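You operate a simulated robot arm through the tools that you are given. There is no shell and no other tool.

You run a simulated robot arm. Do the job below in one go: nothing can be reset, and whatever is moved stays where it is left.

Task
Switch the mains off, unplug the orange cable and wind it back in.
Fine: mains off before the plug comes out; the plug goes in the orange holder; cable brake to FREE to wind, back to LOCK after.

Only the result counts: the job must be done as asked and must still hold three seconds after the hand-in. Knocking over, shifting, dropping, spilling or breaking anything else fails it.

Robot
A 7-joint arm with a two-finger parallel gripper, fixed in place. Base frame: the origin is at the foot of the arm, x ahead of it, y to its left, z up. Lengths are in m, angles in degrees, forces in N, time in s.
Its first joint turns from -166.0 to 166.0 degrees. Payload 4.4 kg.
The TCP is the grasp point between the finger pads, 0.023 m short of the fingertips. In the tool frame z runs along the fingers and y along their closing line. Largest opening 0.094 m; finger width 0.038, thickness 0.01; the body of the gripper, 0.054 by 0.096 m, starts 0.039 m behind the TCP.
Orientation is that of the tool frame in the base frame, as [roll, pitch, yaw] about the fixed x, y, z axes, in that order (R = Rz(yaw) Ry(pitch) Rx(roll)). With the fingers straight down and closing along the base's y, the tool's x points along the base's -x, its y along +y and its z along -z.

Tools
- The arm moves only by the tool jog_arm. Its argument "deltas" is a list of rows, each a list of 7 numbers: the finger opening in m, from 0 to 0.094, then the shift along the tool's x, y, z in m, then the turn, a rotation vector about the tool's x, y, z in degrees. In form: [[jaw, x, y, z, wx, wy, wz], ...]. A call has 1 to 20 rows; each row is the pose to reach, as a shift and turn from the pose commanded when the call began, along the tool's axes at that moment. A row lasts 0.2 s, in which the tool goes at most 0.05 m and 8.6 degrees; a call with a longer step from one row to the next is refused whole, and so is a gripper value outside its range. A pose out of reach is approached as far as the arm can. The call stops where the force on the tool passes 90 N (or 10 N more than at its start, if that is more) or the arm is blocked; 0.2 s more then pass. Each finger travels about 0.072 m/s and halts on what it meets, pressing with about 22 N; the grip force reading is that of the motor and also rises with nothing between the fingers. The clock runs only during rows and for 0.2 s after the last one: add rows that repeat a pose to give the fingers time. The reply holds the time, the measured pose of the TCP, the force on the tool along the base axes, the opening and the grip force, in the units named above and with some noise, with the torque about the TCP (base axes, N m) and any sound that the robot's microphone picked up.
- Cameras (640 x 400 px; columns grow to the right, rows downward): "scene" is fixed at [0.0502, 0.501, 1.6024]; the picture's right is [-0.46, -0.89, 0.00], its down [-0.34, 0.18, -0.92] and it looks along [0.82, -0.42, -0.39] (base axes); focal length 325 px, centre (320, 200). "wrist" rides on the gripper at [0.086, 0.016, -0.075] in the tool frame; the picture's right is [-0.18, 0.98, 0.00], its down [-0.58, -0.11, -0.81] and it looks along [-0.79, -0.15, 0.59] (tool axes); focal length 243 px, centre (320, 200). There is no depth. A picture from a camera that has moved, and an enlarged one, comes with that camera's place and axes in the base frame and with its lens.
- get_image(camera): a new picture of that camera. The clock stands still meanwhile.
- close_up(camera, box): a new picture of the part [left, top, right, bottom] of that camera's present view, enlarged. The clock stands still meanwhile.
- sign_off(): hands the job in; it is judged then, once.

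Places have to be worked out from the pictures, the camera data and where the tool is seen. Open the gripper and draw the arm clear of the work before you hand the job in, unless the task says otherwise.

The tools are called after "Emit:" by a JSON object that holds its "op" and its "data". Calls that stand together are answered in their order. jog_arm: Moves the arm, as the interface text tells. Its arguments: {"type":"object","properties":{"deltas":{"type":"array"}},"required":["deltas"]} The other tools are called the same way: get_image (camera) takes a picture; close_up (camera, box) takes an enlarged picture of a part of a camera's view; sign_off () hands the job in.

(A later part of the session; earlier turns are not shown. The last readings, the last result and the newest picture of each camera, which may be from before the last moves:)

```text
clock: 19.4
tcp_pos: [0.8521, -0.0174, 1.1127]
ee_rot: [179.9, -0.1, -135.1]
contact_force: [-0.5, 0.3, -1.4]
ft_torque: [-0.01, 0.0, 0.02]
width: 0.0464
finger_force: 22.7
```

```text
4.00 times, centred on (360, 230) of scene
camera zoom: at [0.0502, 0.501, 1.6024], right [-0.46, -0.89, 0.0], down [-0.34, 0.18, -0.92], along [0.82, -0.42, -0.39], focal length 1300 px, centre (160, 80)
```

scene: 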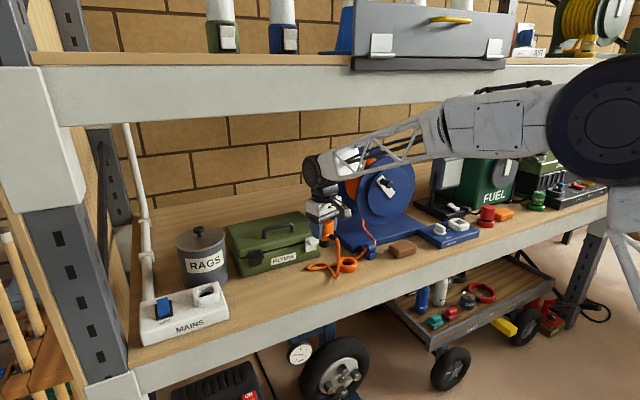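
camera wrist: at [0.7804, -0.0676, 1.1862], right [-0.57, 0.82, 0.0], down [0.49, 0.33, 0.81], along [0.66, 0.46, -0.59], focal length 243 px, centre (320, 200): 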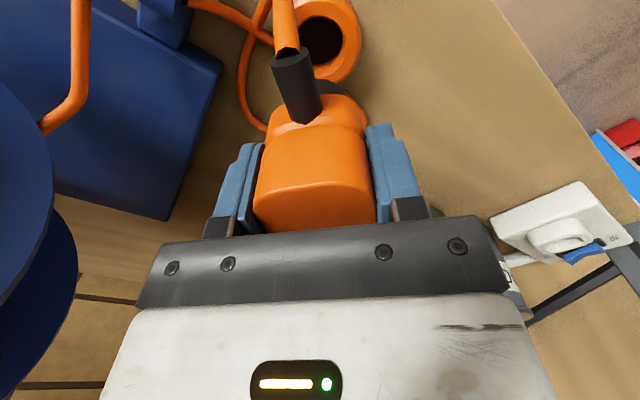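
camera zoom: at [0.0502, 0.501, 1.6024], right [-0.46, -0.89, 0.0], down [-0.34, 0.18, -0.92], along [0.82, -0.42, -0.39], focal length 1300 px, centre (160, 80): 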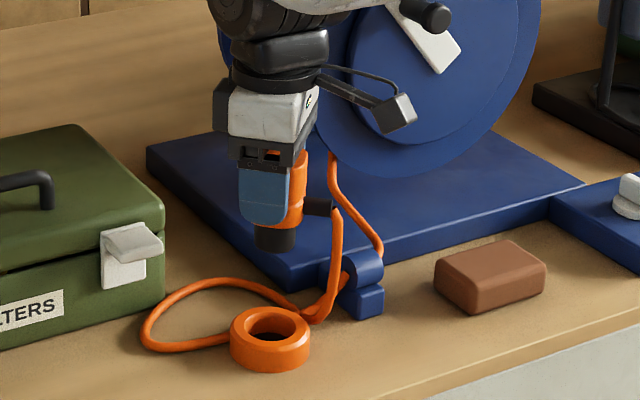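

The neck is nearly above the ring. I'll zoom in on the steep wrist view to refine the hole centre before lowering.

Emit:
{"op": "close_up", "data": {"camera": "wrist", "box": [220, 0, 420, 130]}}

Emit:
{"op": "close_up", "data": {"camera": "scene", "box": [330, 220, 400, 280]}}

```text
3.08 times, centred on (320, 65) of wrist
camera zoom: at [0.7804, -0.0676, 1.1862], right [-0.57, 0.82, 0.0], down [0.49, 0.33, 0.81], along [0.66, 0.46, -0.59], focal length 746 px, centre (320, 615)
```

zoom: 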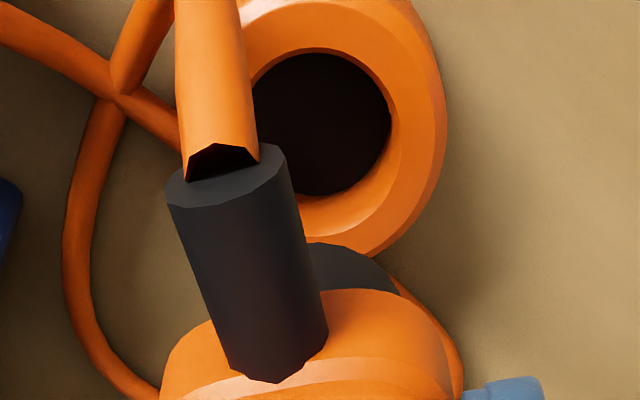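

```text
6.67 times, centred on (365, 250) of scene
camera zoom: at [0.0502, 0.501, 1.6024], right [-0.46, -0.89, 0.0], down [-0.34, 0.18, -0.92], along [0.82, -0.42, -0.39], focal length 2166 px, centre (20, -133)
```

zoom: 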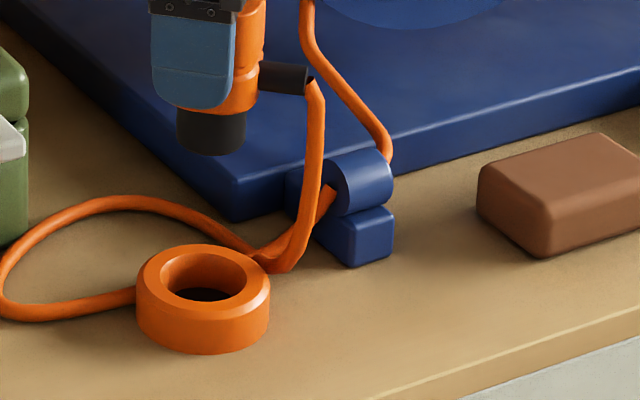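

The ring centre refines to about (0.851, -0.020), with its top near z=0.973 and the hole a few mm wider than the neck. I'll trim the position and lower to just above the ring.

Emit:
{"op": "jog_arm", "data": {"deltas": [[0.02, 0.002, -0.0007, 0.025, 0, 0, 0], [0.02, 0.002, -0.0007, 0.05, 0, 0, 0], [0.02, 0.002, -0.0007, 0.068, 0, 0, 0], [0.02, 0.002, -0.0007, 0.072, 0, 0, 0]]}}

Emit:
{"op": "get_image", "data": {"camera": "wrist"}}

Emit:
{"op": "close_up", "data": {"camera": "scene", "box": [320, 220, 400, 280]}}

```text
clock: 20.4
tcp_pos: [0.8485, -0.0206, 1.0427]
ee_rot: [179.9, -0.1, -135.1]
contact_force: [-0.4, -0.1, -0.8]
ft_torque: [0.03, -0.01, -0.02]
width: 0.0464
finger_force: 22.5
```

```text
taken
camera wrist: at [0.7772, -0.0705, 1.116], right [-0.56, 0.83, 0.0], down [0.49, 0.33, 0.81], along [0.66, 0.46, -0.59], focal length 243 px, centre (320, 200)
```

wrist: 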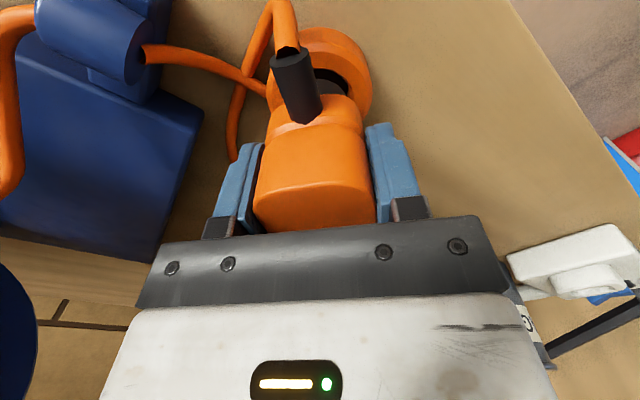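

```text
6.67 times, centred on (360, 250) of scene
camera zoom: at [0.0502, 0.501, 1.6024], right [-0.46, -0.89, 0.0], down [-0.34, 0.18, -0.92], along [0.82, -0.42, -0.39], focal length 2166 px, centre (53, -133)
```

zoom: 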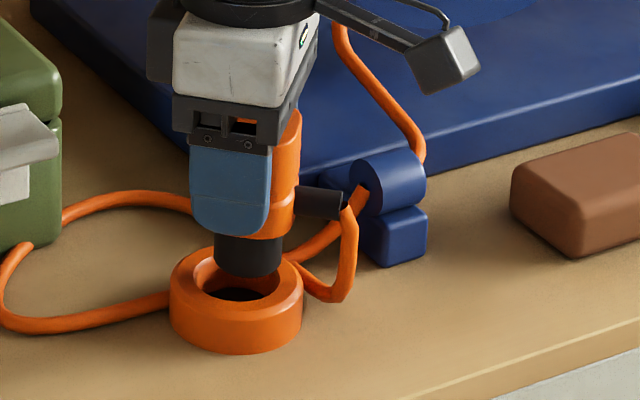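

The scene view suggests the neck is a few mm off to the right of the hole centre. I'll zoom in on the wrist view to cross-check before correcting.

Emit:
{"op": "close_up", "data": {"camera": "wrist", "box": [240, 10, 400, 130]}}

Emit:
{"op": "close_up", "data": {"camera": "scene", "box": [335, 240, 375, 270]}}

```text
3.33 times, centred on (320, 70) of wrist
camera zoom: at [0.7772, -0.0705, 1.116], right [-0.56, 0.83, 0.0], down [0.49, 0.33, 0.81], along [0.66, 0.46, -0.59], focal length 809 px, centre (320, 633)
```

zoom: 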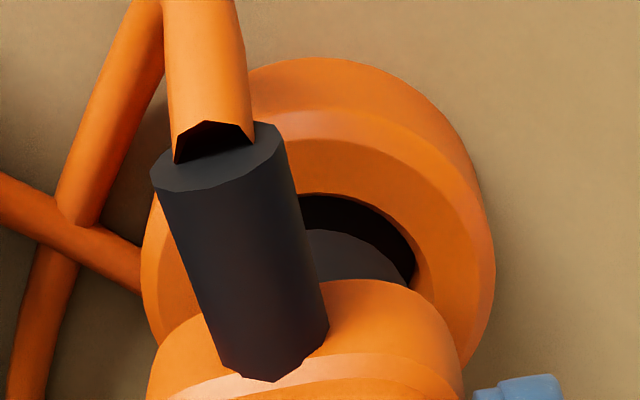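

```text
13.33 times, centred on (355, 255) of scene
camera zoom: at [0.0502, 0.501, 1.6024], right [-0.46, -0.89, 0.0], down [-0.34, 0.18, -0.92], along [0.82, -0.42, -0.39], focal length 4332 px, centre (-147, -533)
```

zoom: 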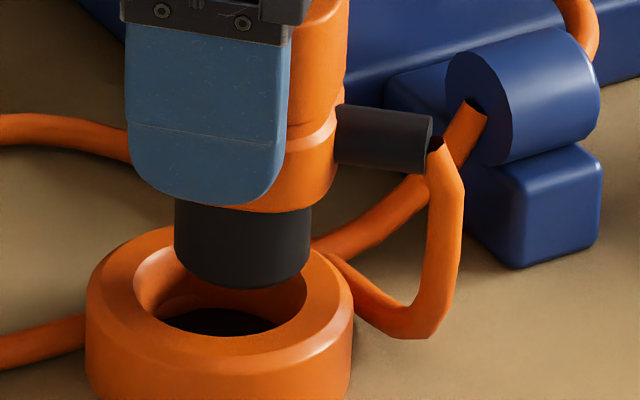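

Both views agree sideways, and the neck needs about 4.5 mm more along the tool's -x. I'll correct that and lower in fine steps.

Emit:
{"op": "jog_arm", "data": {"deltas": [[0.02, -0.0047, -0.0004, 0.0, 0, 0, 0], [0.02, -0.0047, -0.0004, 0.006, 0, 0, 0], [0.02, -0.0047, -0.0004, 0.012, 0, 0, 0], [0.02, -0.0047, -0.0004, 0.017, 0, 0, 0]]}}

Emit:
{"op": "close_up", "data": {"camera": "wrist", "box": [240, 10, 400, 130]}}

Emit:
{"op": "close_up", "data": {"camera": "scene", "box": [335, 240, 375, 270]}}

```text
clock: 21.4
tcp_pos: [0.8527, -0.0197, 1.0257]
ee_rot: [179.8, -0.1, -135.0]
contact_force: [0.6, -0.2, -0.8]
ft_torque: [-0.06, -0.04, -0.03]
width: 0.0465
finger_force: 21.1
```

```text
3.33 times, centred on (320, 70) of wrist
camera zoom: at [0.7814, -0.0686, 1.0985], right [-0.56, 0.83, 0.0], down [0.49, 0.33, 0.81], along [0.66, 0.46, -0.59], focal length 809 px, centre (320, 633)
```

zoom: 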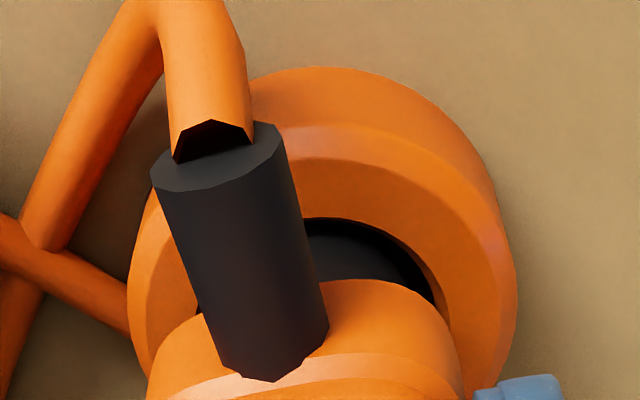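

```text
13.33 times, centred on (355, 255) of scene
camera zoom: at [0.0502, 0.501, 1.6024], right [-0.46, -0.89, 0.0], down [-0.34, 0.18, -0.92], along [0.82, -0.42, -0.39], focal length 4332 px, centre (-147, -533)
```

zoom: 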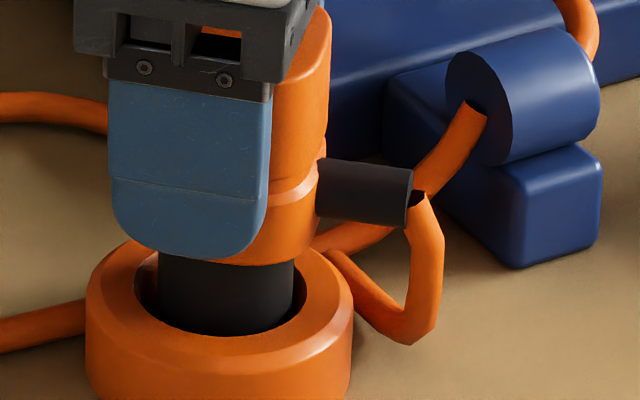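

The neck has entered the hole with no contact force. I'll keep lowering until it seats.

Emit:
{"op": "jog_arm", "data": {"deltas": [[0.02, 0, 0.0, 0.004, 0, 0, 0], [0.02, 0, 0, 0.008, 0, 0, 0], [0.02, 0, 0, 0.011, 0, 0, 0], [0.02, 0, 0, 0.014, 0, 0, 0]]}}

Emit:
{"op": "close_up", "data": {"camera": "wrist", "box": [240, 10, 400, 130]}}

Emit:
{"op": "close_up", "data": {"camera": "scene", "box": [335, 240, 375, 270]}}

```text
clock: 22.4
tcp_pos: [0.8527, -0.0184, 1.0124]
ee_rot: [-180.0, 0.1, -134.9]
contact_force: [0.3, -0.1, -1.5]
ft_torque: [0.01, -0.03, 0.01]
width: 0.0462
finger_force: 22.1
```

```text
3.33 times, centred on (320, 70) of wrist
camera zoom: at [0.7817, -0.0682, 1.0853], right [-0.56, 0.83, 0.0], down [0.49, 0.33, 0.81], along [0.66, 0.46, -0.59], focal length 809 px, centre (320, 633)
```

zoom: 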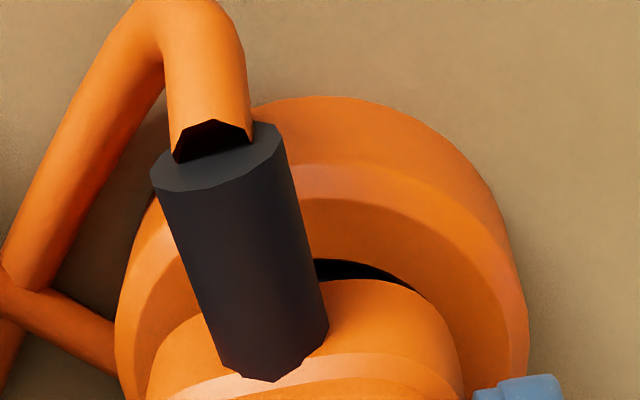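

```text
13.33 times, centred on (355, 255) of scene
camera zoom: at [0.0502, 0.501, 1.6024], right [-0.46, -0.89, 0.0], down [-0.34, 0.18, -0.92], along [0.82, -0.42, -0.39], focal length 4332 px, centre (-147, -533)
```

zoom: 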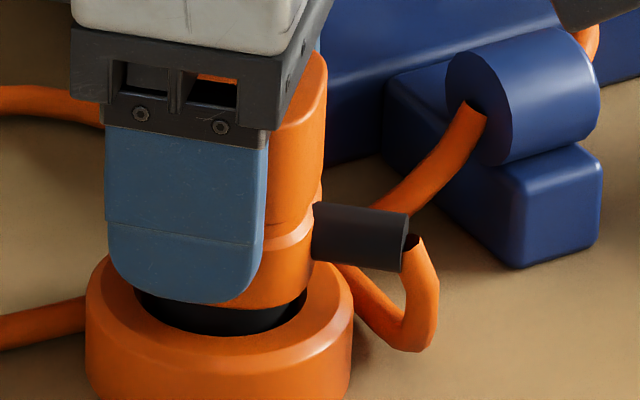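

Still no contact, so I'll lower a further centimetre in fine steps and watch the force.

Emit:
{"op": "jog_arm", "data": {"deltas": [[0.02, 0, 0.0, 0.003, 0, 0, 0], [0.02, 0, 0, 0.006, 0, 0, 0], [0.02, 0, 0, 0.009, 0, 0, 0], [0.02, 0, 0, 0.011, 0, 0, 0]]}}

Emit:
{"op": "close_up", "data": {"camera": "scene", "box": [335, 240, 375, 270]}}

```text
clock: 23.4
tcp_pos: [0.8533, -0.0193, 1.0017]
ee_rot: [180.0, 0.0, -135.0]
contact_force: [-10.1, 8.9, 38.5]
ft_torque: [0.29, 0.57, -0.05]
width: 0.0466
finger_force: 22.0
```

```text
13.33 times, centred on (355, 255) of scene
camera zoom: at [0.0502, 0.501, 1.6024], right [-0.46, -0.89, 0.0], down [-0.34, 0.18, -0.92], along [0.82, -0.42, -0.39], focal length 4332 px, centre (-147, -533)
```

zoom: 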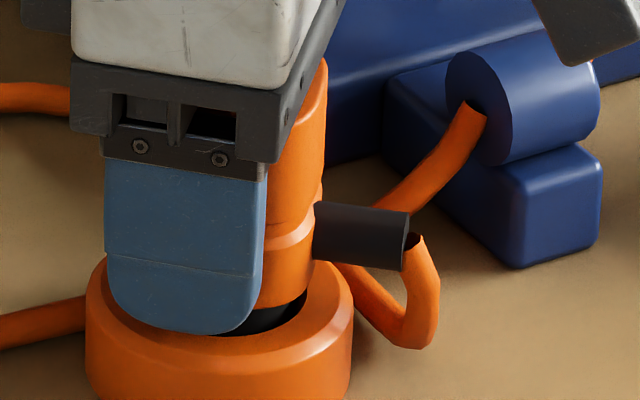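

The force rose to 38 N with the plug unmoved since the last view, so it's seated and the fingers slid down on it. I'll ease up 3 mm, open partway and rise.

Emit:
{"op": "jog_arm", "data": {"deltas": [[0.02, 0, 0, -0.003, 0, 0, 0], [0.05, 0, 0, -0.003, 0, 0, 0], [0.068, 0, 0, -0.003, 0, 0, 0], [0.068, 0, 0, -0.003, 0, 0, 0], [0.068, 0, 0, -0.003, 0, 0, 0]]}}

Emit:
{"op": "close_up", "data": {"camera": "scene", "box": [320, 220, 400, 280]}}

Emit:
{"op": "get_image", "data": {"camera": "wrist"}}

```text
clock: 24.6
tcp_pos: [0.8539, -0.0193, 1.0043]
ee_rot: [179.8, 0.0, -135.0]
contact_force: [-0.6, -0.1, -0.5]
ft_torque: [-0.01, 0.01, 0.0]
width: 0.0683
finger_force: 0.1
```

```text
6.67 times, centred on (360, 250) of scene
camera zoom: at [0.0502, 0.501, 1.6024], right [-0.46, -0.89, 0.0], down [-0.34, 0.18, -0.92], along [0.82, -0.42, -0.39], focal length 2166 px, centre (53, -133)
```

zoom: 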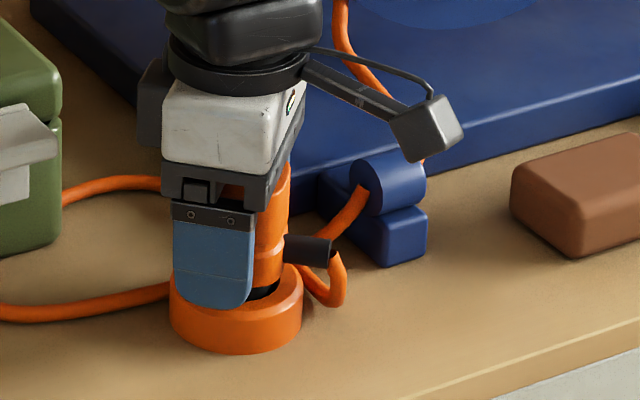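

```text
taken
camera wrist: at [0.7826, -0.0685, 1.0772], right [-0.56, 0.83, 0.0], down [0.49, 0.33, 0.81], along [0.66, 0.46, -0.59], focal length 243 px, centre (320, 200)
```

wrist: 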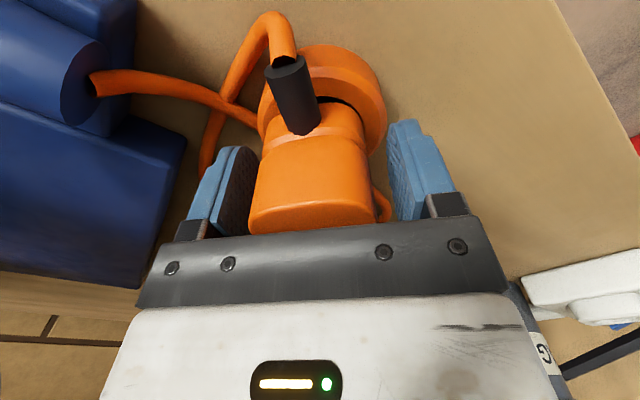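

The plug stands free in the orange ring. I'll rise clear, back off and swing to the right with yaw back to zero to look at the brake and crank.

Emit:
{"op": "jog_arm", "data": {"deltas": [[0.068, 0, 0, -0.03, 0, 0, 0], [0.068, 0, 0, -0.07, 0, 0, 0], [0.068, 0, 0, -0.11, 0, 0, 0], [0.094, 0.03, 0.03, -0.12, 0, 0, 0], [0.094, 0.06, 0.06, -0.12, 0, 0, 0], [0.094, 0.0806, 0.0806, -0.12, 0, 0, 0], [0.094, 0.1105, 0.0507, -0.12, 0, 0, 5], [0.094, 0.1404, 0.0208, -0.12, 0, 0, 10], [0.094, 0.1703, -0.0091, -0.12, 0, 0, 15], [0.094, 0.2002, -0.039, -0.12, 0, 0, 20], [0.094, 0.2301, -0.0689, -0.12, 0, 0, 25], [0.094, 0.26, -0.0988, -0.12, 0, 0, 30], [0.094, 0.2899, -0.1287, -0.12, 0, 0, 35], [0.094, 0.3198, -0.1586, -0.12, 0, 0, 40], [0.094, 0.35, -0.1888, -0.12, 0, 0, 45]]}}

Emit:
{"op": "get_image", "data": {"camera": "wrist"}}

Emit:
{"op": "get_image", "data": {"camera": "scene"}}

```text
clock: 27.8
tcp_pos: [0.7439, -0.4011, 1.1228]
ee_rot: [-179.9, -0.1, 179.9]
contact_force: [-0.8, -1.2, 0.6]
ft_torque: [0.01, -0.03, 0.01]
width: 0.0942
finger_force: 0.1
```

```text
taken
camera wrist: at [0.6579, -0.3854, 1.1962], right [0.19, 0.98, 0.0], down [0.58, -0.11, 0.81], along [0.79, -0.15, -0.59], focal length 243 px, centre (320, 200)
```

wrist: 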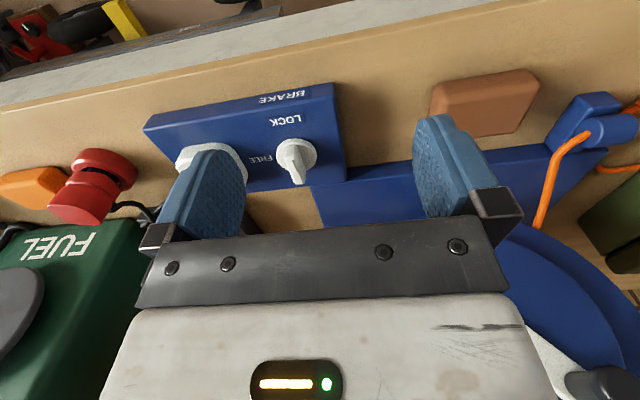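

```text
taken
```

scene: 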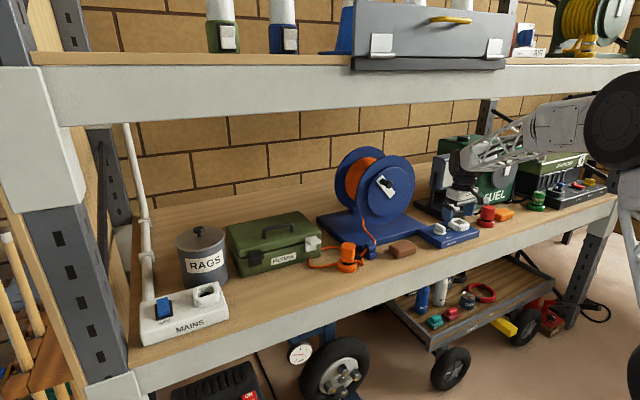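

Emit:
{"op": "close_up", "data": {"camera": "wrist", "box": [140, 70, 360, 220]}}

Emit:
{"op": "close_up", "data": {"camera": "scene", "box": [415, 210, 485, 255]}}

Emit:
{"op": "close_up", "data": {"camera": "scene", "box": [300, 140, 440, 280]}}

```text
2.67 times, centred on (250, 145) of wrist
camera zoom: at [0.6579, -0.3854, 1.1962], right [0.19, 0.98, 0.0], down [0.58, -0.11, 0.81], along [0.79, -0.15, -0.59], focal length 647 px, centre (507, 347)
```

zoom: 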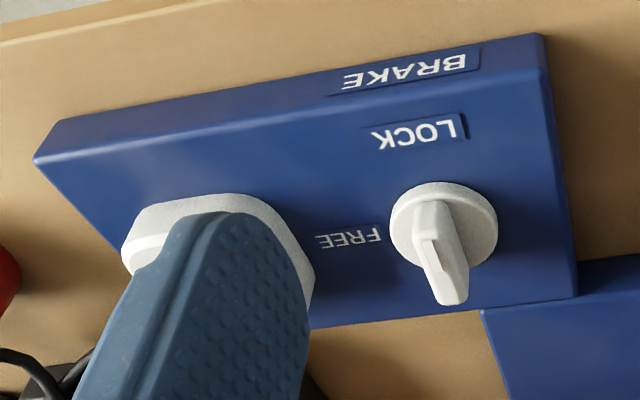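

```text
8.89 times, centred on (450, 232) of scene
camera zoom: at [0.0502, 0.501, 1.6024], right [-0.46, -0.89, 0.0], down [-0.34, 0.18, -0.92], along [0.82, -0.42, -0.39], focal length 2888 px, centre (-836, -89)
```

zoom: 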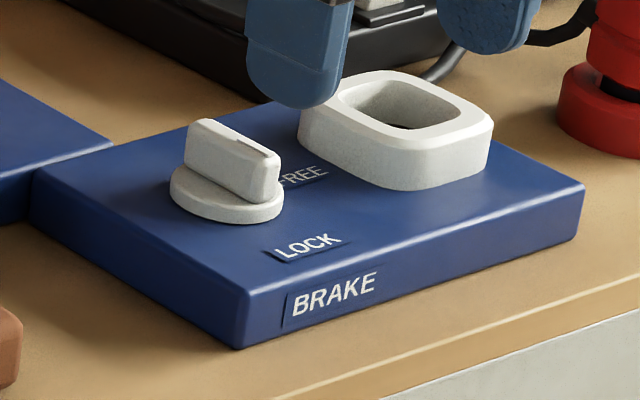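

```text
2.86 times, centred on (370, 210) of scene
camera zoom: at [0.0502, 0.501, 1.6024], right [-0.46, -0.89, 0.0], down [-0.34, 0.18, -0.92], along [0.82, -0.42, -0.39], focal length 928 px, centre (177, 171)
```

zoom: 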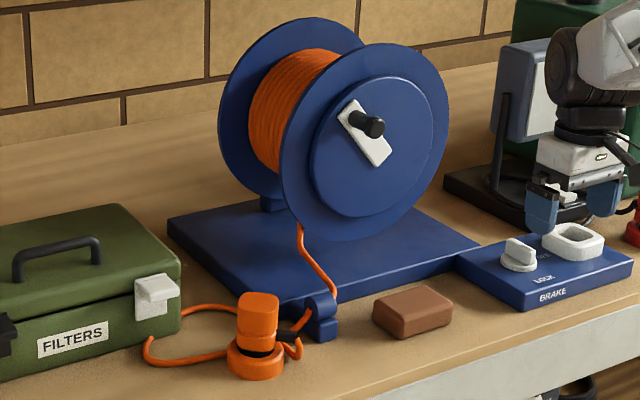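

The knob's bar points toward -x at LOCK; its axis is at about (0.850, -0.450), and FREE lies 90° round toward -y (counter-clockwise from above). I'll hover above it with the fingers partly open and then test that the wrist can turn the 90° in the air.

Emit:
{"op": "jog_arm", "data": {"deltas": [[0.08, -0.035, -0.016, 0.01, 0, 0, 0], [0.06, -0.07, -0.032, 0.02, 0, 0, 0], [0.05, -0.106, -0.049, 0.043, 0, 0, 0], [0.05, -0.106, -0.049, 0.043, 0, 0, 0]]}}

Emit:
{"op": "get_image", "data": {"camera": "wrist"}}

Emit:
{"op": "close_up", "data": {"camera": "wrist", "box": [200, 30, 440, 190]}}

Emit:
{"op": "close_up", "data": {"camera": "scene", "box": [405, 195, 495, 255]}}

```text
clock: 28.8
tcp_pos: [0.8476, -0.4523, 1.0794]
ee_rot: [-180.0, 0.0, 180.0]
contact_force: [-0.9, -0.2, 0.1]
ft_torque: [-0.03, 0.01, -0.01]
width: 0.05
finger_force: 0.0
```

```text
taken
camera wrist: at [0.7622, -0.4359, 1.1541], right [0.18, 0.98, 0.0], down [0.58, -0.11, 0.81], along [0.79, -0.15, -0.59], focal length 243 px, centre (320, 200)
```

wrist: 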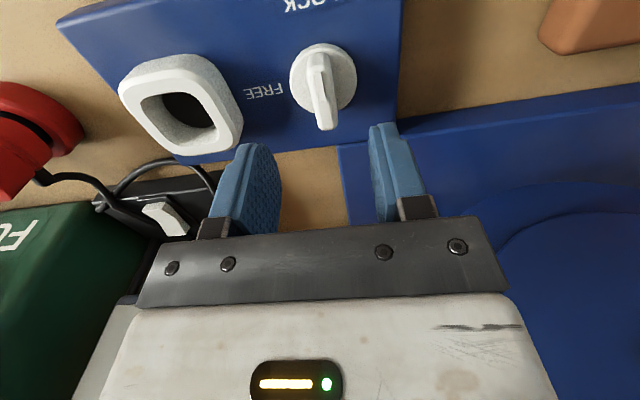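

```text
2.50 times, centred on (320, 110) of wrist
camera zoom: at [0.7622, -0.4359, 1.1541], right [0.18, 0.98, 0.0], down [0.58, -0.11, 0.81], along [0.79, -0.15, -0.59], focal length 606 px, centre (320, 425)
```

zoom: 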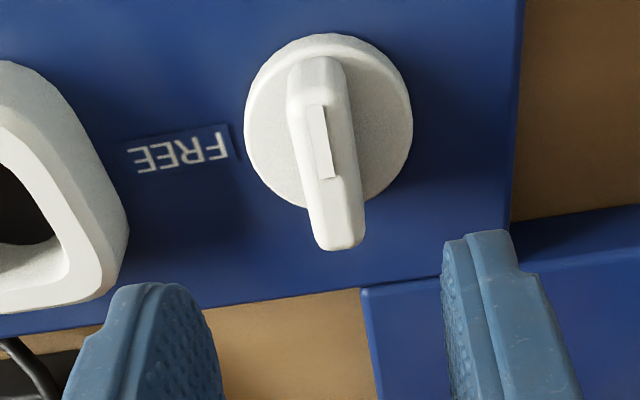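

```text
6.67 times, centred on (450, 225) of scene
camera zoom: at [0.0502, 0.501, 1.6024], right [-0.46, -0.89, 0.0], down [-0.34, 0.18, -0.92], along [0.82, -0.42, -0.39], focal length 2166 px, centre (-547, 33)
```

zoom: 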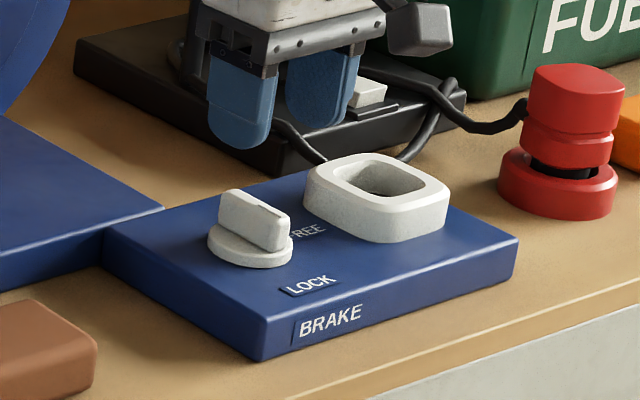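

The knob axis is confirmed at (0.849, -0.450), with the bar aligned to x. I'll test the -90° tool turn in the air here.

Emit:
{"op": "jog_arm", "data": {"deltas": [[0.05, -0.001, 0.002, 0, 0, 0, -8.4], [0.05, -0.001, 0.002, 0, 0, 0, -16.8], [0.05, -0.001, 0.002, 0, 0, 0, -25.2], [0.05, -0.001, 0.002, 0, 0, 0, -33.6], [0.05, -0.001, 0.002, 0, 0, 0, -42], [0.05, -0.001, 0.002, 0, 0, 0, -50.4], [0.05, -0.001, 0.002, 0, 0, 0, -58.8], [0.05, -0.001, 0.002, 0, 0, 0, -67.2], [0.05, -0.001, 0.002, 0, 0, 0, -75.6], [0.05, -0.001, 0.002, 0, 0, 0, -84], [0.05, -0.001, 0.002, 0, 0, 0, -92], [0.05, -0.001, 0.002, 0, 0, 0, -97]]}}

Emit:
{"op": "get_image", "data": {"camera": "scene"}}

Emit:
{"op": "get_image", "data": {"camera": "wrist"}}

```text
clock: 31.4
tcp_pos: [0.845, -0.4474, 1.0807]
ee_rot: [179.9, 0.0, -82.9]
contact_force: [0.7, -0.2, -0.6]
ft_torque: [-0.03, -0.01, 0.0]
width: 0.0502
finger_force: 0.1
```

```text
taken
```

scene: 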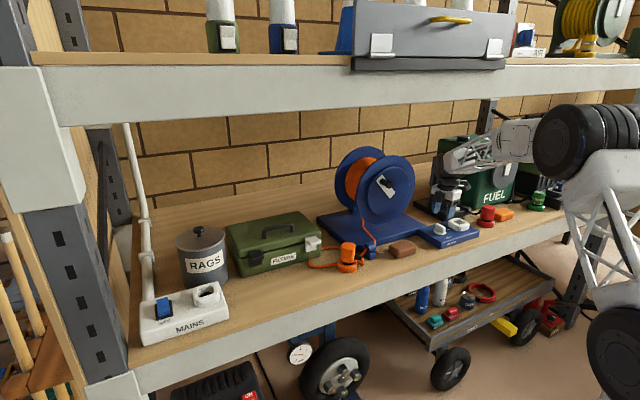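

```text
taken
camera wrist: at [0.8416, -0.5345, 1.1537], right [-1.0, 0.06, 0.0], down [0.04, 0.59, 0.81], along [0.05, 0.8, -0.59], focal length 243 px, centre (320, 200)
```

wrist: 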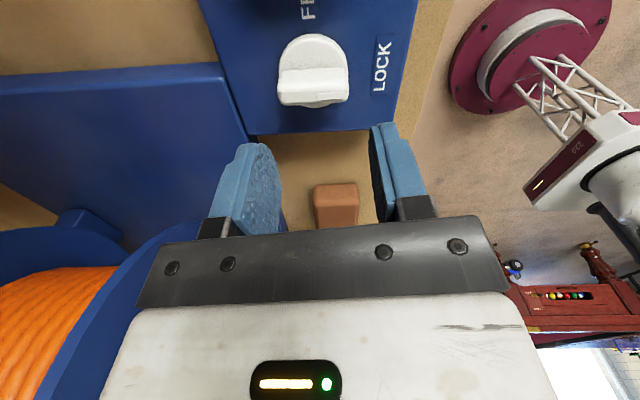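

The turn is reachable. I'll turn back to align with the bar and check the centring before descending.

Emit:
{"op": "jog_arm", "data": {"deltas": [[0.05, 0, 0, 0, 0, 0, 8.4], [0.05, 0, 0, 0, 0, 0, 16.8], [0.05, 0, 0, 0, 0, 0, 25.2], [0.05, 0, 0, 0, 0, 0, 33.6], [0.05, 0, 0, 0, 0, 0, 42], [0.05, 0, 0, 0, 0, 0, 50.4], [0.05, 0, 0, 0, 0, 0, 58.8], [0.05, 0, 0, 0, 0, 0, 67.2], [0.05, 0, 0, 0, 0, 0, 75.6], [0.05, 0, 0, 0, 0, 0, 84], [0.05, 0, 0, 0, 0, 0, 92], [0.05, 0, 0, 0, 0, 0, 97], [0.05, 0, 0, 0, 0, 0, 97]]}}

Emit:
{"op": "close_up", "data": {"camera": "wrist", "box": [200, 30, 440, 190]}}

```text
clock: 34.2
tcp_pos: [0.8471, -0.4461, 1.0814]
ee_rot: [180.0, -0.1, 179.9]
contact_force: [-0.2, 1.2, -0.4]
ft_torque: [0.0, 0.01, 0.0]
width: 0.05
finger_force: 0.0
```

```text
2.50 times, centred on (320, 110) of wrist
camera zoom: at [0.7614, -0.4297, 1.1539], right [0.19, 0.98, 0.0], down [0.58, -0.11, 0.81], along [0.79, -0.15, -0.59], focal length 606 px, centre (320, 425)
```

zoom: 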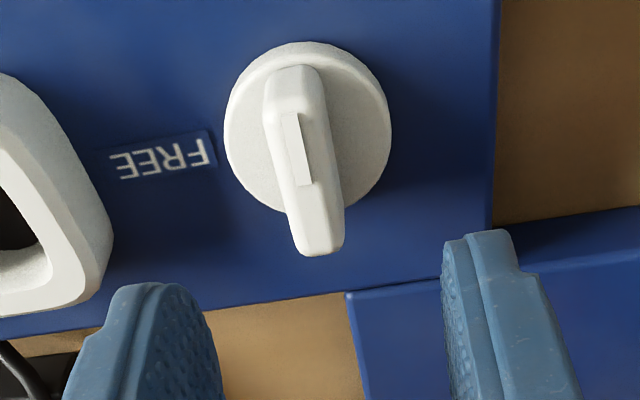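

The bar is about 4 mm toward -y of the tool axis. I'll correct that and descend so the fingers straddle the bar with the tips just above the knob's disc.

Emit:
{"op": "jog_arm", "data": {"deltas": [[0.05, -0.002, -0.004, 0.02, 0, 0, 0], [0.05, -0.002, -0.004, 0.045, 0, 0, 0], [0.05, -0.002, -0.004, 0.065, 0, 0, 0], [0.05, -0.002, -0.004, 0.072, 0, 0, 0]]}}

Emit:
{"op": "get_image", "data": {"camera": "wrist"}}

Emit:
{"op": "close_up", "data": {"camera": "scene", "box": [415, 195, 485, 255]}}

```text
clock: 35.2
tcp_pos: [0.849, -0.4507, 1.0087]
ee_rot: [180.0, -0.1, -179.9]
contact_force: [0.6, -0.6, 0.4]
ft_torque: [-0.03, 0.0, -0.03]
width: 0.0502
finger_force: 0.0
```

```text
taken
camera wrist: at [0.7642, -0.4353, 1.0822], right [0.18, 0.98, 0.0], down [0.58, -0.11, 0.81], along [0.79, -0.15, -0.59], focal length 243 px, centre (320, 200)
```

wrist: 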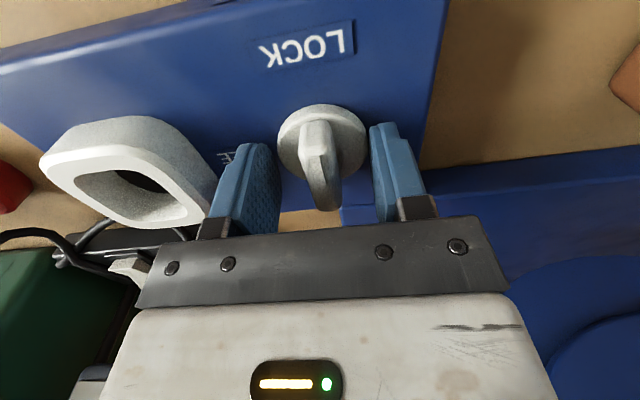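

```text
6.67 times, centred on (450, 225) of scene
camera zoom: at [0.0502, 0.501, 1.6024], right [-0.46, -0.89, 0.0], down [-0.34, 0.18, -0.92], along [0.82, -0.42, -0.39], focal length 2166 px, centre (-547, 33)
```

zoom: 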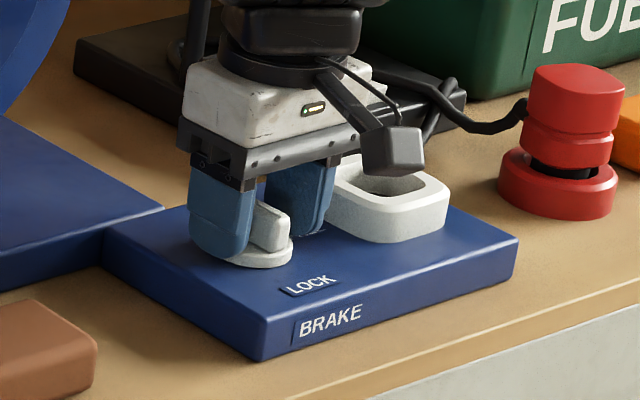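

The fingers straddle the bar. I'll close on it gently and check the width.

Emit:
{"op": "jog_arm", "data": {"deltas": [[0.03, 0, 0, 0, 0, 0, 0], [0.0, 0, 0, 0, 0, 0, 0], [0.0, 0, 0, 0, 0, 0, 0], [0.0, 0, 0, 0, 0, 0, 0]]}}

Emit:
{"op": "get_image", "data": {"camera": "wrist"}}

Emit:
{"op": "close_up", "data": {"camera": "scene", "box": [415, 195, 485, 255]}}

```text
clock: 36.2
tcp_pos: [0.8506, -0.4496, 1.0079]
ee_rot: [180.0, -0.2, -179.9]
contact_force: [-10.1, 38.5, 3.0]
ft_torque: [1.02, 0.34, 0.1]
width: 0.0458
finger_force: 44.9
```

```text
taken
camera wrist: at [0.7644, -0.4342, 1.0822], right [0.18, 0.98, 0.0], down [0.58, -0.11, 0.8], along [0.79, -0.15, -0.59], focal length 243 px, centre (320, 200)
```

wrist: 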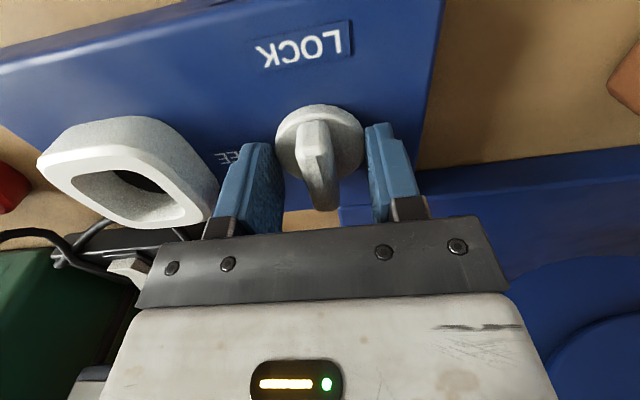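

```text
6.67 times, centred on (450, 225) of scene
camera zoom: at [0.0502, 0.501, 1.6024], right [-0.46, -0.89, 0.0], down [-0.34, 0.18, -0.92], along [0.82, -0.42, -0.39], focal length 2166 px, centre (-547, 33)
```

zoom: 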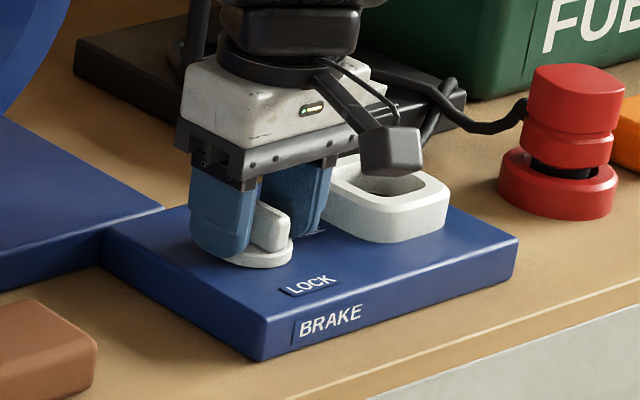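

The fingers stopped at 46 mm, which is the knob's round disc, so the tips are below its top. I'll open, rise about 10 mm and close on the bar instead.

Emit:
{"op": "jog_arm", "data": {"deltas": [[0.06, 0, 0, 0, 0, 0, 0], [0.06, 0, 0, 0, 0, 0, 0], [0.06, 0, -0.0005, -0.006, 0, 0, 0], [0.06, 0, -0.0005, -0.011, 0, 0, 0], [0.06, 0, -0.0005, -0.011, 0, 0, 0]]}}

Emit:
{"op": "get_image", "data": {"camera": "wrist"}}

Emit:
{"op": "close_up", "data": {"camera": "scene", "box": [415, 195, 485, 255]}}

```text
clock: 37.4
tcp_pos: [0.8484, -0.4517, 1.0193]
ee_rot: [-180.0, -0.1, 180.0]
contact_force: [0.1, -0.4, 0.1]
ft_torque: [0.02, -0.03, -0.01]
width: 0.06
finger_force: 0.0
```

```text
taken
camera wrist: at [0.764, -0.4358, 1.0923], right [0.18, 0.98, 0.0], down [0.58, -0.11, 0.81], along [0.79, -0.15, -0.59], focal length 243 px, centre (320, 200)
```

wrist: 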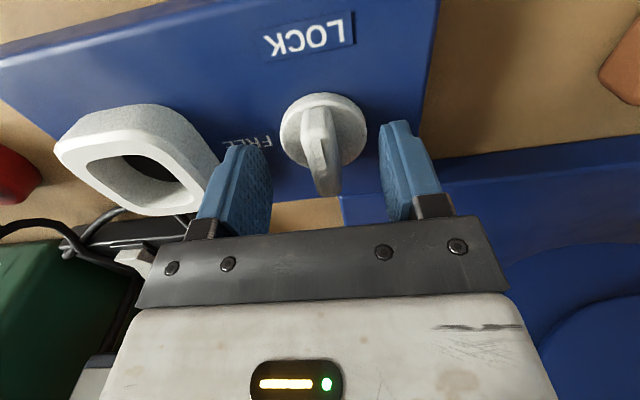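

```text
6.67 times, centred on (450, 225) of scene
camera zoom: at [0.0502, 0.501, 1.6024], right [-0.46, -0.89, 0.0], down [-0.34, 0.18, -0.92], along [0.82, -0.42, -0.39], focal length 2166 px, centre (-547, 33)
```

zoom: 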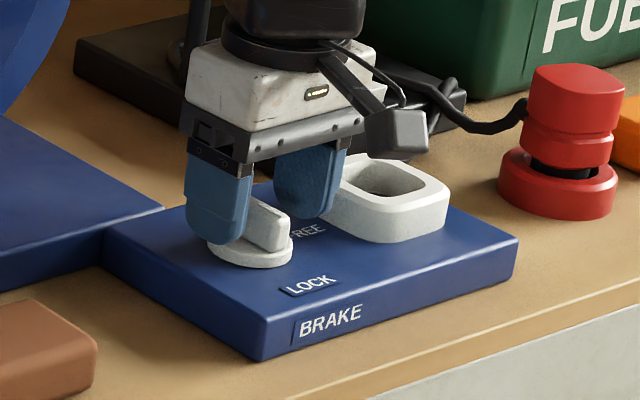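

The tips are now just above the disc and alongside the bar. I'll close on the bar.

Emit:
{"op": "jog_arm", "data": {"deltas": [[0.04, 0, 0, 0, 0, 0, 0], [0.02, 0, 0, 0, 0, 0, 0], [0.0, 0, 0, 0, 0, 0, 0], [0.0, 0, 0, 0, 0, 0, 0]]}}

Emit:
{"op": "get_image", "data": {"camera": "wrist"}}

Emit:
{"op": "close_up", "data": {"camera": "scene", "box": [415, 195, 485, 255]}}

```text
clock: 38.4
tcp_pos: [0.8482, -0.4497, 1.0181]
ee_rot: [-179.9, -0.2, -179.9]
contact_force: [-11.9, 41.5, 6.2]
ft_torque: [0.61, 1.08, 0.02]
width: 0.0151
finger_force: 44.8
```

```text
taken
camera wrist: at [0.7641, -0.4342, 1.0922], right [0.18, 0.98, 0.0], down [0.58, -0.11, 0.8], along [0.79, -0.15, -0.59], focal length 243 px, centre (320, 200)
```

wrist: 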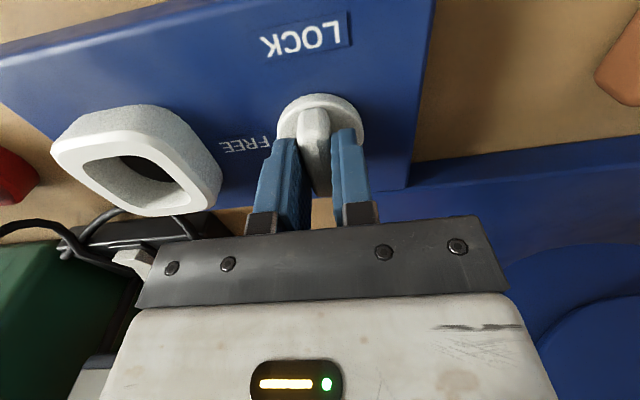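

```text
6.67 times, centred on (450, 225) of scene
camera zoom: at [0.0502, 0.501, 1.6024], right [-0.46, -0.89, 0.0], down [-0.34, 0.18, -0.92], along [0.82, -0.42, -0.39], focal length 2166 px, centre (-547, 33)
```

zoom: 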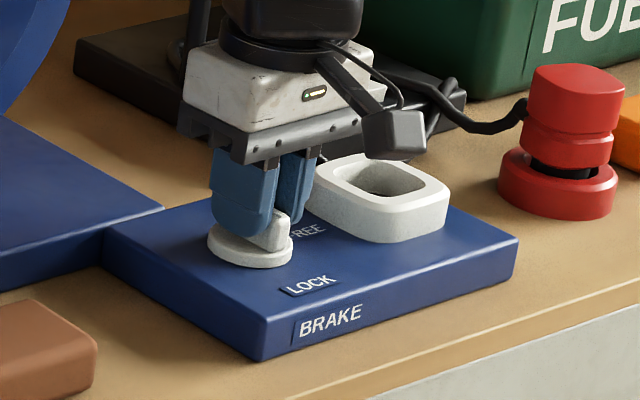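

I have the bar at 15 mm, but there is 41 N sideways from a slight offset. I'll shift +2 mm in y to relax it before turning.

Emit:
{"op": "jog_arm", "data": {"deltas": [[0.0, 0.0, 0.001, 0, 0, 0, 0], [0.0, 0.0, 0.002, 0, 0, 0, 0], [0.0, 0.0, 0.002, 0, 0, 0, 0]]}}

```text
clock: 39.2
tcp_pos: [0.8499, -0.4495, 1.0191]
ee_rot: [-179.9, 0.0, -180.0]
contact_force: [33.5, -5.8, -13.5]
ft_torque: [-0.09, -1.0, -0.02]
width: 0.0148
finger_force: 44.8
```

The force reading changed direction, so I'll hold briefly and read again.

Emit:
{"op": "jog_arm", "data": {"deltas": [[0.0, 0.0, 0.0, 0, 0, 0, 0], [0.0, 0.0, 0.0, 0, 0, 0, 0]]}}

```text
clock: 39.8
tcp_pos: [0.8487, -0.4495, 1.0189]
ee_rot: [179.9, -0.1, 179.9]
contact_force: [40.9, -22.4, -14.8]
ft_torque: [-0.24, -0.69, 0.03]
width: 0.0151
finger_force: 45.2
```

The held pose is fighting the grip. I'll open slightly to let the arm settle and see where it really sits relative to the bar.

Emit:
{"op": "jog_arm", "data": {"deltas": [[0.03, 0.0, -0.0007, 0, 0, 0, 0], [0.03, 0.0, -0.0007, 0, 0, 0, 0], [0.03, 0.0, -0.0007, 0, 0, 0, 0]]}}

Emit:
{"op": "close_up", "data": {"camera": "wrist", "box": [230, 70, 410, 220]}}

```text
clock: 40.6
tcp_pos: [0.8478, -0.4498, 1.0203]
ee_rot: [180.0, -0.1, 180.0]
contact_force: [-0.4, 0.6, 0.2]
ft_torque: [0.03, 0.01, 0.02]
width: 0.0301
finger_force: 0.1
```

```text
2.67 times, centred on (320, 145) of wrist
camera zoom: at [0.7627, -0.4333, 1.0929], right [0.18, 0.98, 0.0], down [0.58, -0.11, 0.81], along [0.79, -0.15, -0.59], focal length 647 px, centre (320, 347)
```

zoom: 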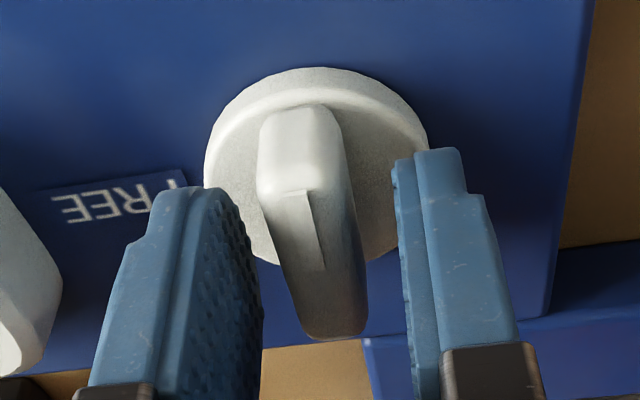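

The bar is well centred but turned about 3–4° toward -y. I'll match that yaw and close again.

Emit:
{"op": "jog_arm", "data": {"deltas": [[0.03, 0.0, -0.0003, 0.003, 0, 0, -3.5], [0.02, 0.0, -0.0003, 0.003, 0, 0, -3.5], [0.008, 0.0, -0.0003, 0.003, 0, 0, -3.5], [0.008, 0.0, -0.0003, 0.003, 0, 0, -3.5], [0.008, 0.0, -0.0003, 0.003, 0, 0, -3.5]]}}

```text
clock: 41.8
tcp_pos: [0.8483, -0.4493, 1.0162]
ee_rot: [179.9, -0.1, -176.5]
contact_force: [6.4, -6.0, -1.1]
ft_torque: [-0.09, -0.14, 0.01]
width: 0.015
finger_force: 45.0
```

Forces are small now. I'll turn the bar counter-clockwise (seen from above) toward FREE.

Emit:
{"op": "jog_arm", "data": {"deltas": [[0.008, 0, 0, 0, 0, 0, -7.9], [0.008, 0, 0, 0, 0, 0, -15.8], [0.008, 0, 0, 0, 0, 0, -23.7], [0.008, 0, 0, 0, 0, 0, -31.6], [0.008, 0, 0, 0, 0, 0, -39.5], [0.008, 0, 0, 0, 0, 0, -47.4], [0.008, 0, 0, 0, 0, 0, -55.3], [0.008, 0, 0, 0, 0, 0, -63.2], [0.008, 0, 0, 0, 0, 0, -71.1], [0.008, 0, 0, 0, 0, 0, -79], [0.008, 0, 0, 0, 0, 0, -86.5]]}}

Emit:
{"op": "get_image", "data": {"camera": "wrist"}}

Emit:
{"op": "close_up", "data": {"camera": "scene", "box": [415, 195, 485, 255]}}

```text
clock: 43.7
tcp_pos: [0.8486, -0.4518, 1.0162]
ee_rot: [-179.9, -0.1, -110.0]
contact_force: [28.7, -14.3, -13.6]
ft_torque: [-0.14, -0.03, -0.06]
width: 0.0148
finger_force: 45.2
stopped in row 9: the force on the tool passed its limit at 92 N (the readings are from after the stop); the commanded pose is now the measured one
```

```text
taken
camera wrist: at [0.8056, -0.5272, 1.0898], right [-0.86, 0.51, 0.0], down [0.3, 0.51, 0.81], along [0.41, 0.69, -0.59], focal length 243 px, centre (320, 200)
```

wrist: 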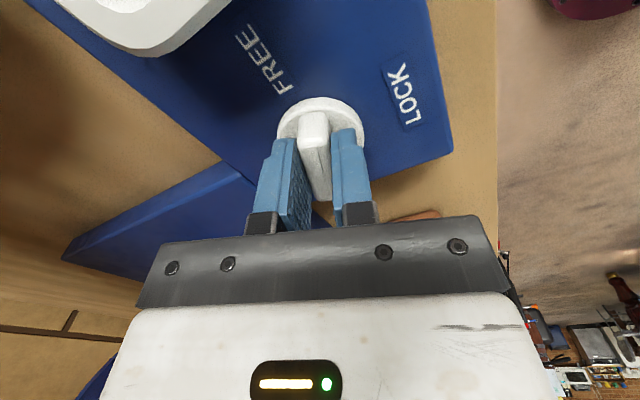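

```text
6.67 times, centred on (450, 225) of scene
camera zoom: at [0.0502, 0.501, 1.6024], right [-0.46, -0.89, 0.0], down [-0.34, 0.18, -0.92], along [0.82, -0.42, -0.39], focal length 2166 px, centre (-547, 33)
```

zoom: 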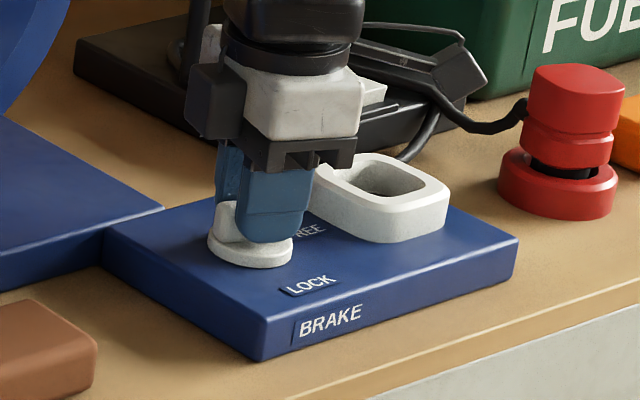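

The knob has turned about 70°, and side load stopped the move. I'll open, recentre on the bar and re-grip for the rest.

Emit:
{"op": "jog_arm", "data": {"deltas": [[0.03, 0, 0, 0, 0, 0, 0], [0.03, 0, 0, 0, 0, 0, 0], [0.03, 0, 0, 0, 0, 0, 0]]}}

Emit:
{"op": "close_up", "data": {"camera": "wrist", "box": [220, 20, 440, 220]}}

```text
clock: 44.5
tcp_pos: [0.8485, -0.451, 1.017]
ee_rot: [-179.9, 0.0, -110.0]
contact_force: [0.2, -0.7, -0.3]
ft_torque: [0.02, 0.0, -0.02]
width: 0.0302
finger_force: 0.1
```

```text
2.00 times, centred on (330, 120) of wrist
camera zoom: at [0.8049, -0.5269, 1.0906], right [-0.86, 0.51, 0.0], down [0.3, 0.51, 0.81], along [0.41, 0.69, -0.59], focal length 485 px, centre (300, 360)
```

zoom: 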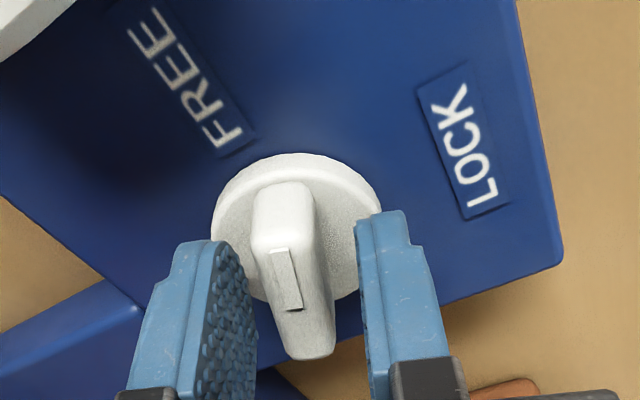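

The bar now points about 70° round, is centred and aligned. I'll re-grip and turn the remaining ~20° to FREE.

Emit:
{"op": "jog_arm", "data": {"deltas": [[0.02, 0, -0.0006, 0, 0, 0, 0], [0.008, 0, -0.0006, 0, 0, 0, 0], [0.008, 0, -0.0006, 0, 0, 0, 0], [0.008, 0, -0.0006, 0, 0, 0, 0], [0.008, 0, -0.0006, 0, 0, 0, -4], [0.008, 0, -0.0006, 0, 0, 0, -8], [0.008, 0, -0.0006, 0, 0, 0, -12], [0.008, 0, -0.0006, 0, 0, 0, -16], [0.008, 0, -0.0006, 0, 0, 0, -20]]}}

Emit:
{"op": "get_image", "data": {"camera": "wrist"}}

Emit:
{"op": "close_up", "data": {"camera": "scene", "box": [415, 195, 485, 255]}}

```text
clock: 46.5
tcp_pos: [0.8492, -0.4513, 1.0179]
ee_rot: [-179.9, -0.1, -89.9]
contact_force: [43.3, -12.5, -10.4]
ft_torque: [0.44, -0.27, -0.1]
width: 0.0149
finger_force: 44.6
```

```text
taken
camera wrist: at [0.8348, -0.5383, 1.0902], right [-0.98, 0.18, 0.0], down [0.11, 0.58, 0.81], along [0.15, 0.79, -0.59], focal length 243 px, centre (320, 200)
```

wrist: 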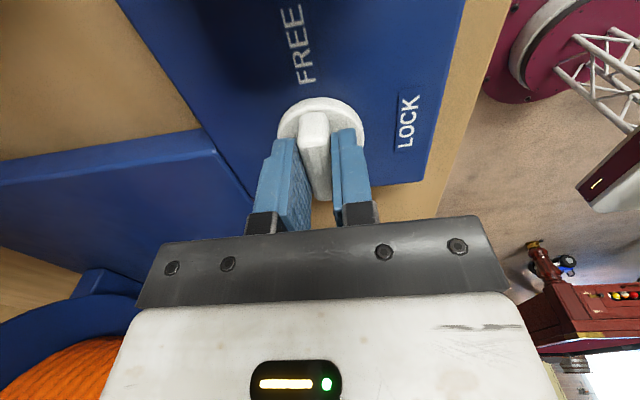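

```text
6.67 times, centred on (450, 225) of scene
camera zoom: at [0.0502, 0.501, 1.6024], right [-0.46, -0.89, 0.0], down [-0.34, 0.18, -0.92], along [0.82, -0.42, -0.39], focal length 2166 px, centre (-547, 33)
```

zoom: 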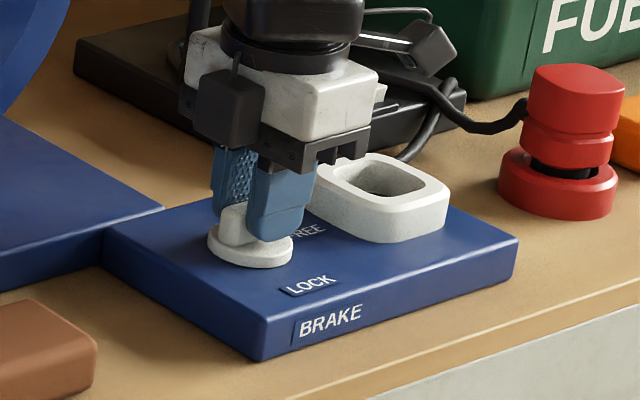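

The bar now lines up with FREE. I'll open and rise to confirm it stays there.

Emit:
{"op": "jog_arm", "data": {"deltas": [[0.03, 0, 0, 0, 0, 0, 0], [0.04, 0, 0, 0, 0, 0, 0], [0.04, 0, 0, 0, 0, 0, 0], [0.04, 0, 0, -0.03, 0, 0, 0], [0.04, 0, 0, -0.07, 0, 0, 0], [0.04, 0, 0, -0.1, 0, 0, 0]]}}

Emit:
{"op": "get_image", "data": {"camera": "wrist"}}

Emit:
{"op": "close_up", "data": {"camera": "scene", "box": [415, 195, 485, 255]}}

```text
clock: 47.9
tcp_pos: [0.8478, -0.4499, 1.1179]
ee_rot: [-179.9, -0.1, -90.0]
contact_force: [0.1, 1.0, -1.3]
ft_torque: [-0.07, 0.0, 0.0]
width: 0.0399
finger_force: 0.1
```

```text
taken
camera wrist: at [0.833, -0.5372, 1.1898], right [-0.98, 0.18, 0.0], down [0.11, 0.58, 0.81], along [0.15, 0.79, -0.59], focal length 243 px, centre (320, 200)
```

wrist: 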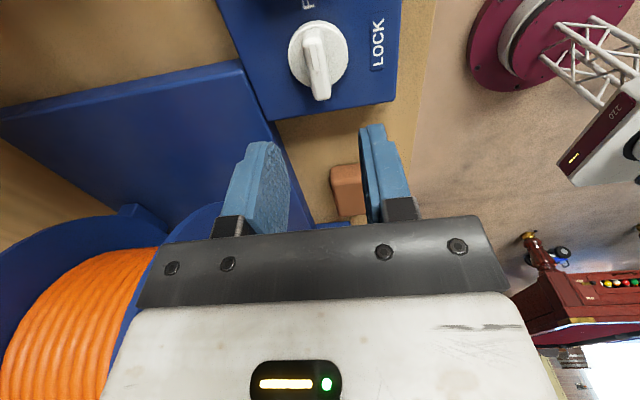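

```text
6.67 times, centred on (450, 225) of scene
camera zoom: at [0.0502, 0.501, 1.6024], right [-0.46, -0.89, 0.0], down [-0.34, 0.18, -0.92], along [0.82, -0.42, -0.39], focal length 2166 px, centre (-547, 33)
```

zoom: 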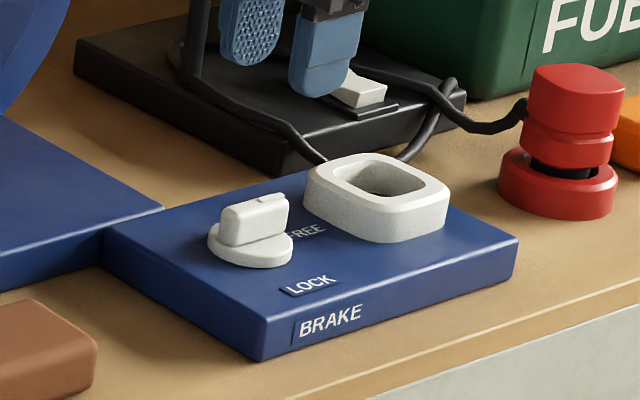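

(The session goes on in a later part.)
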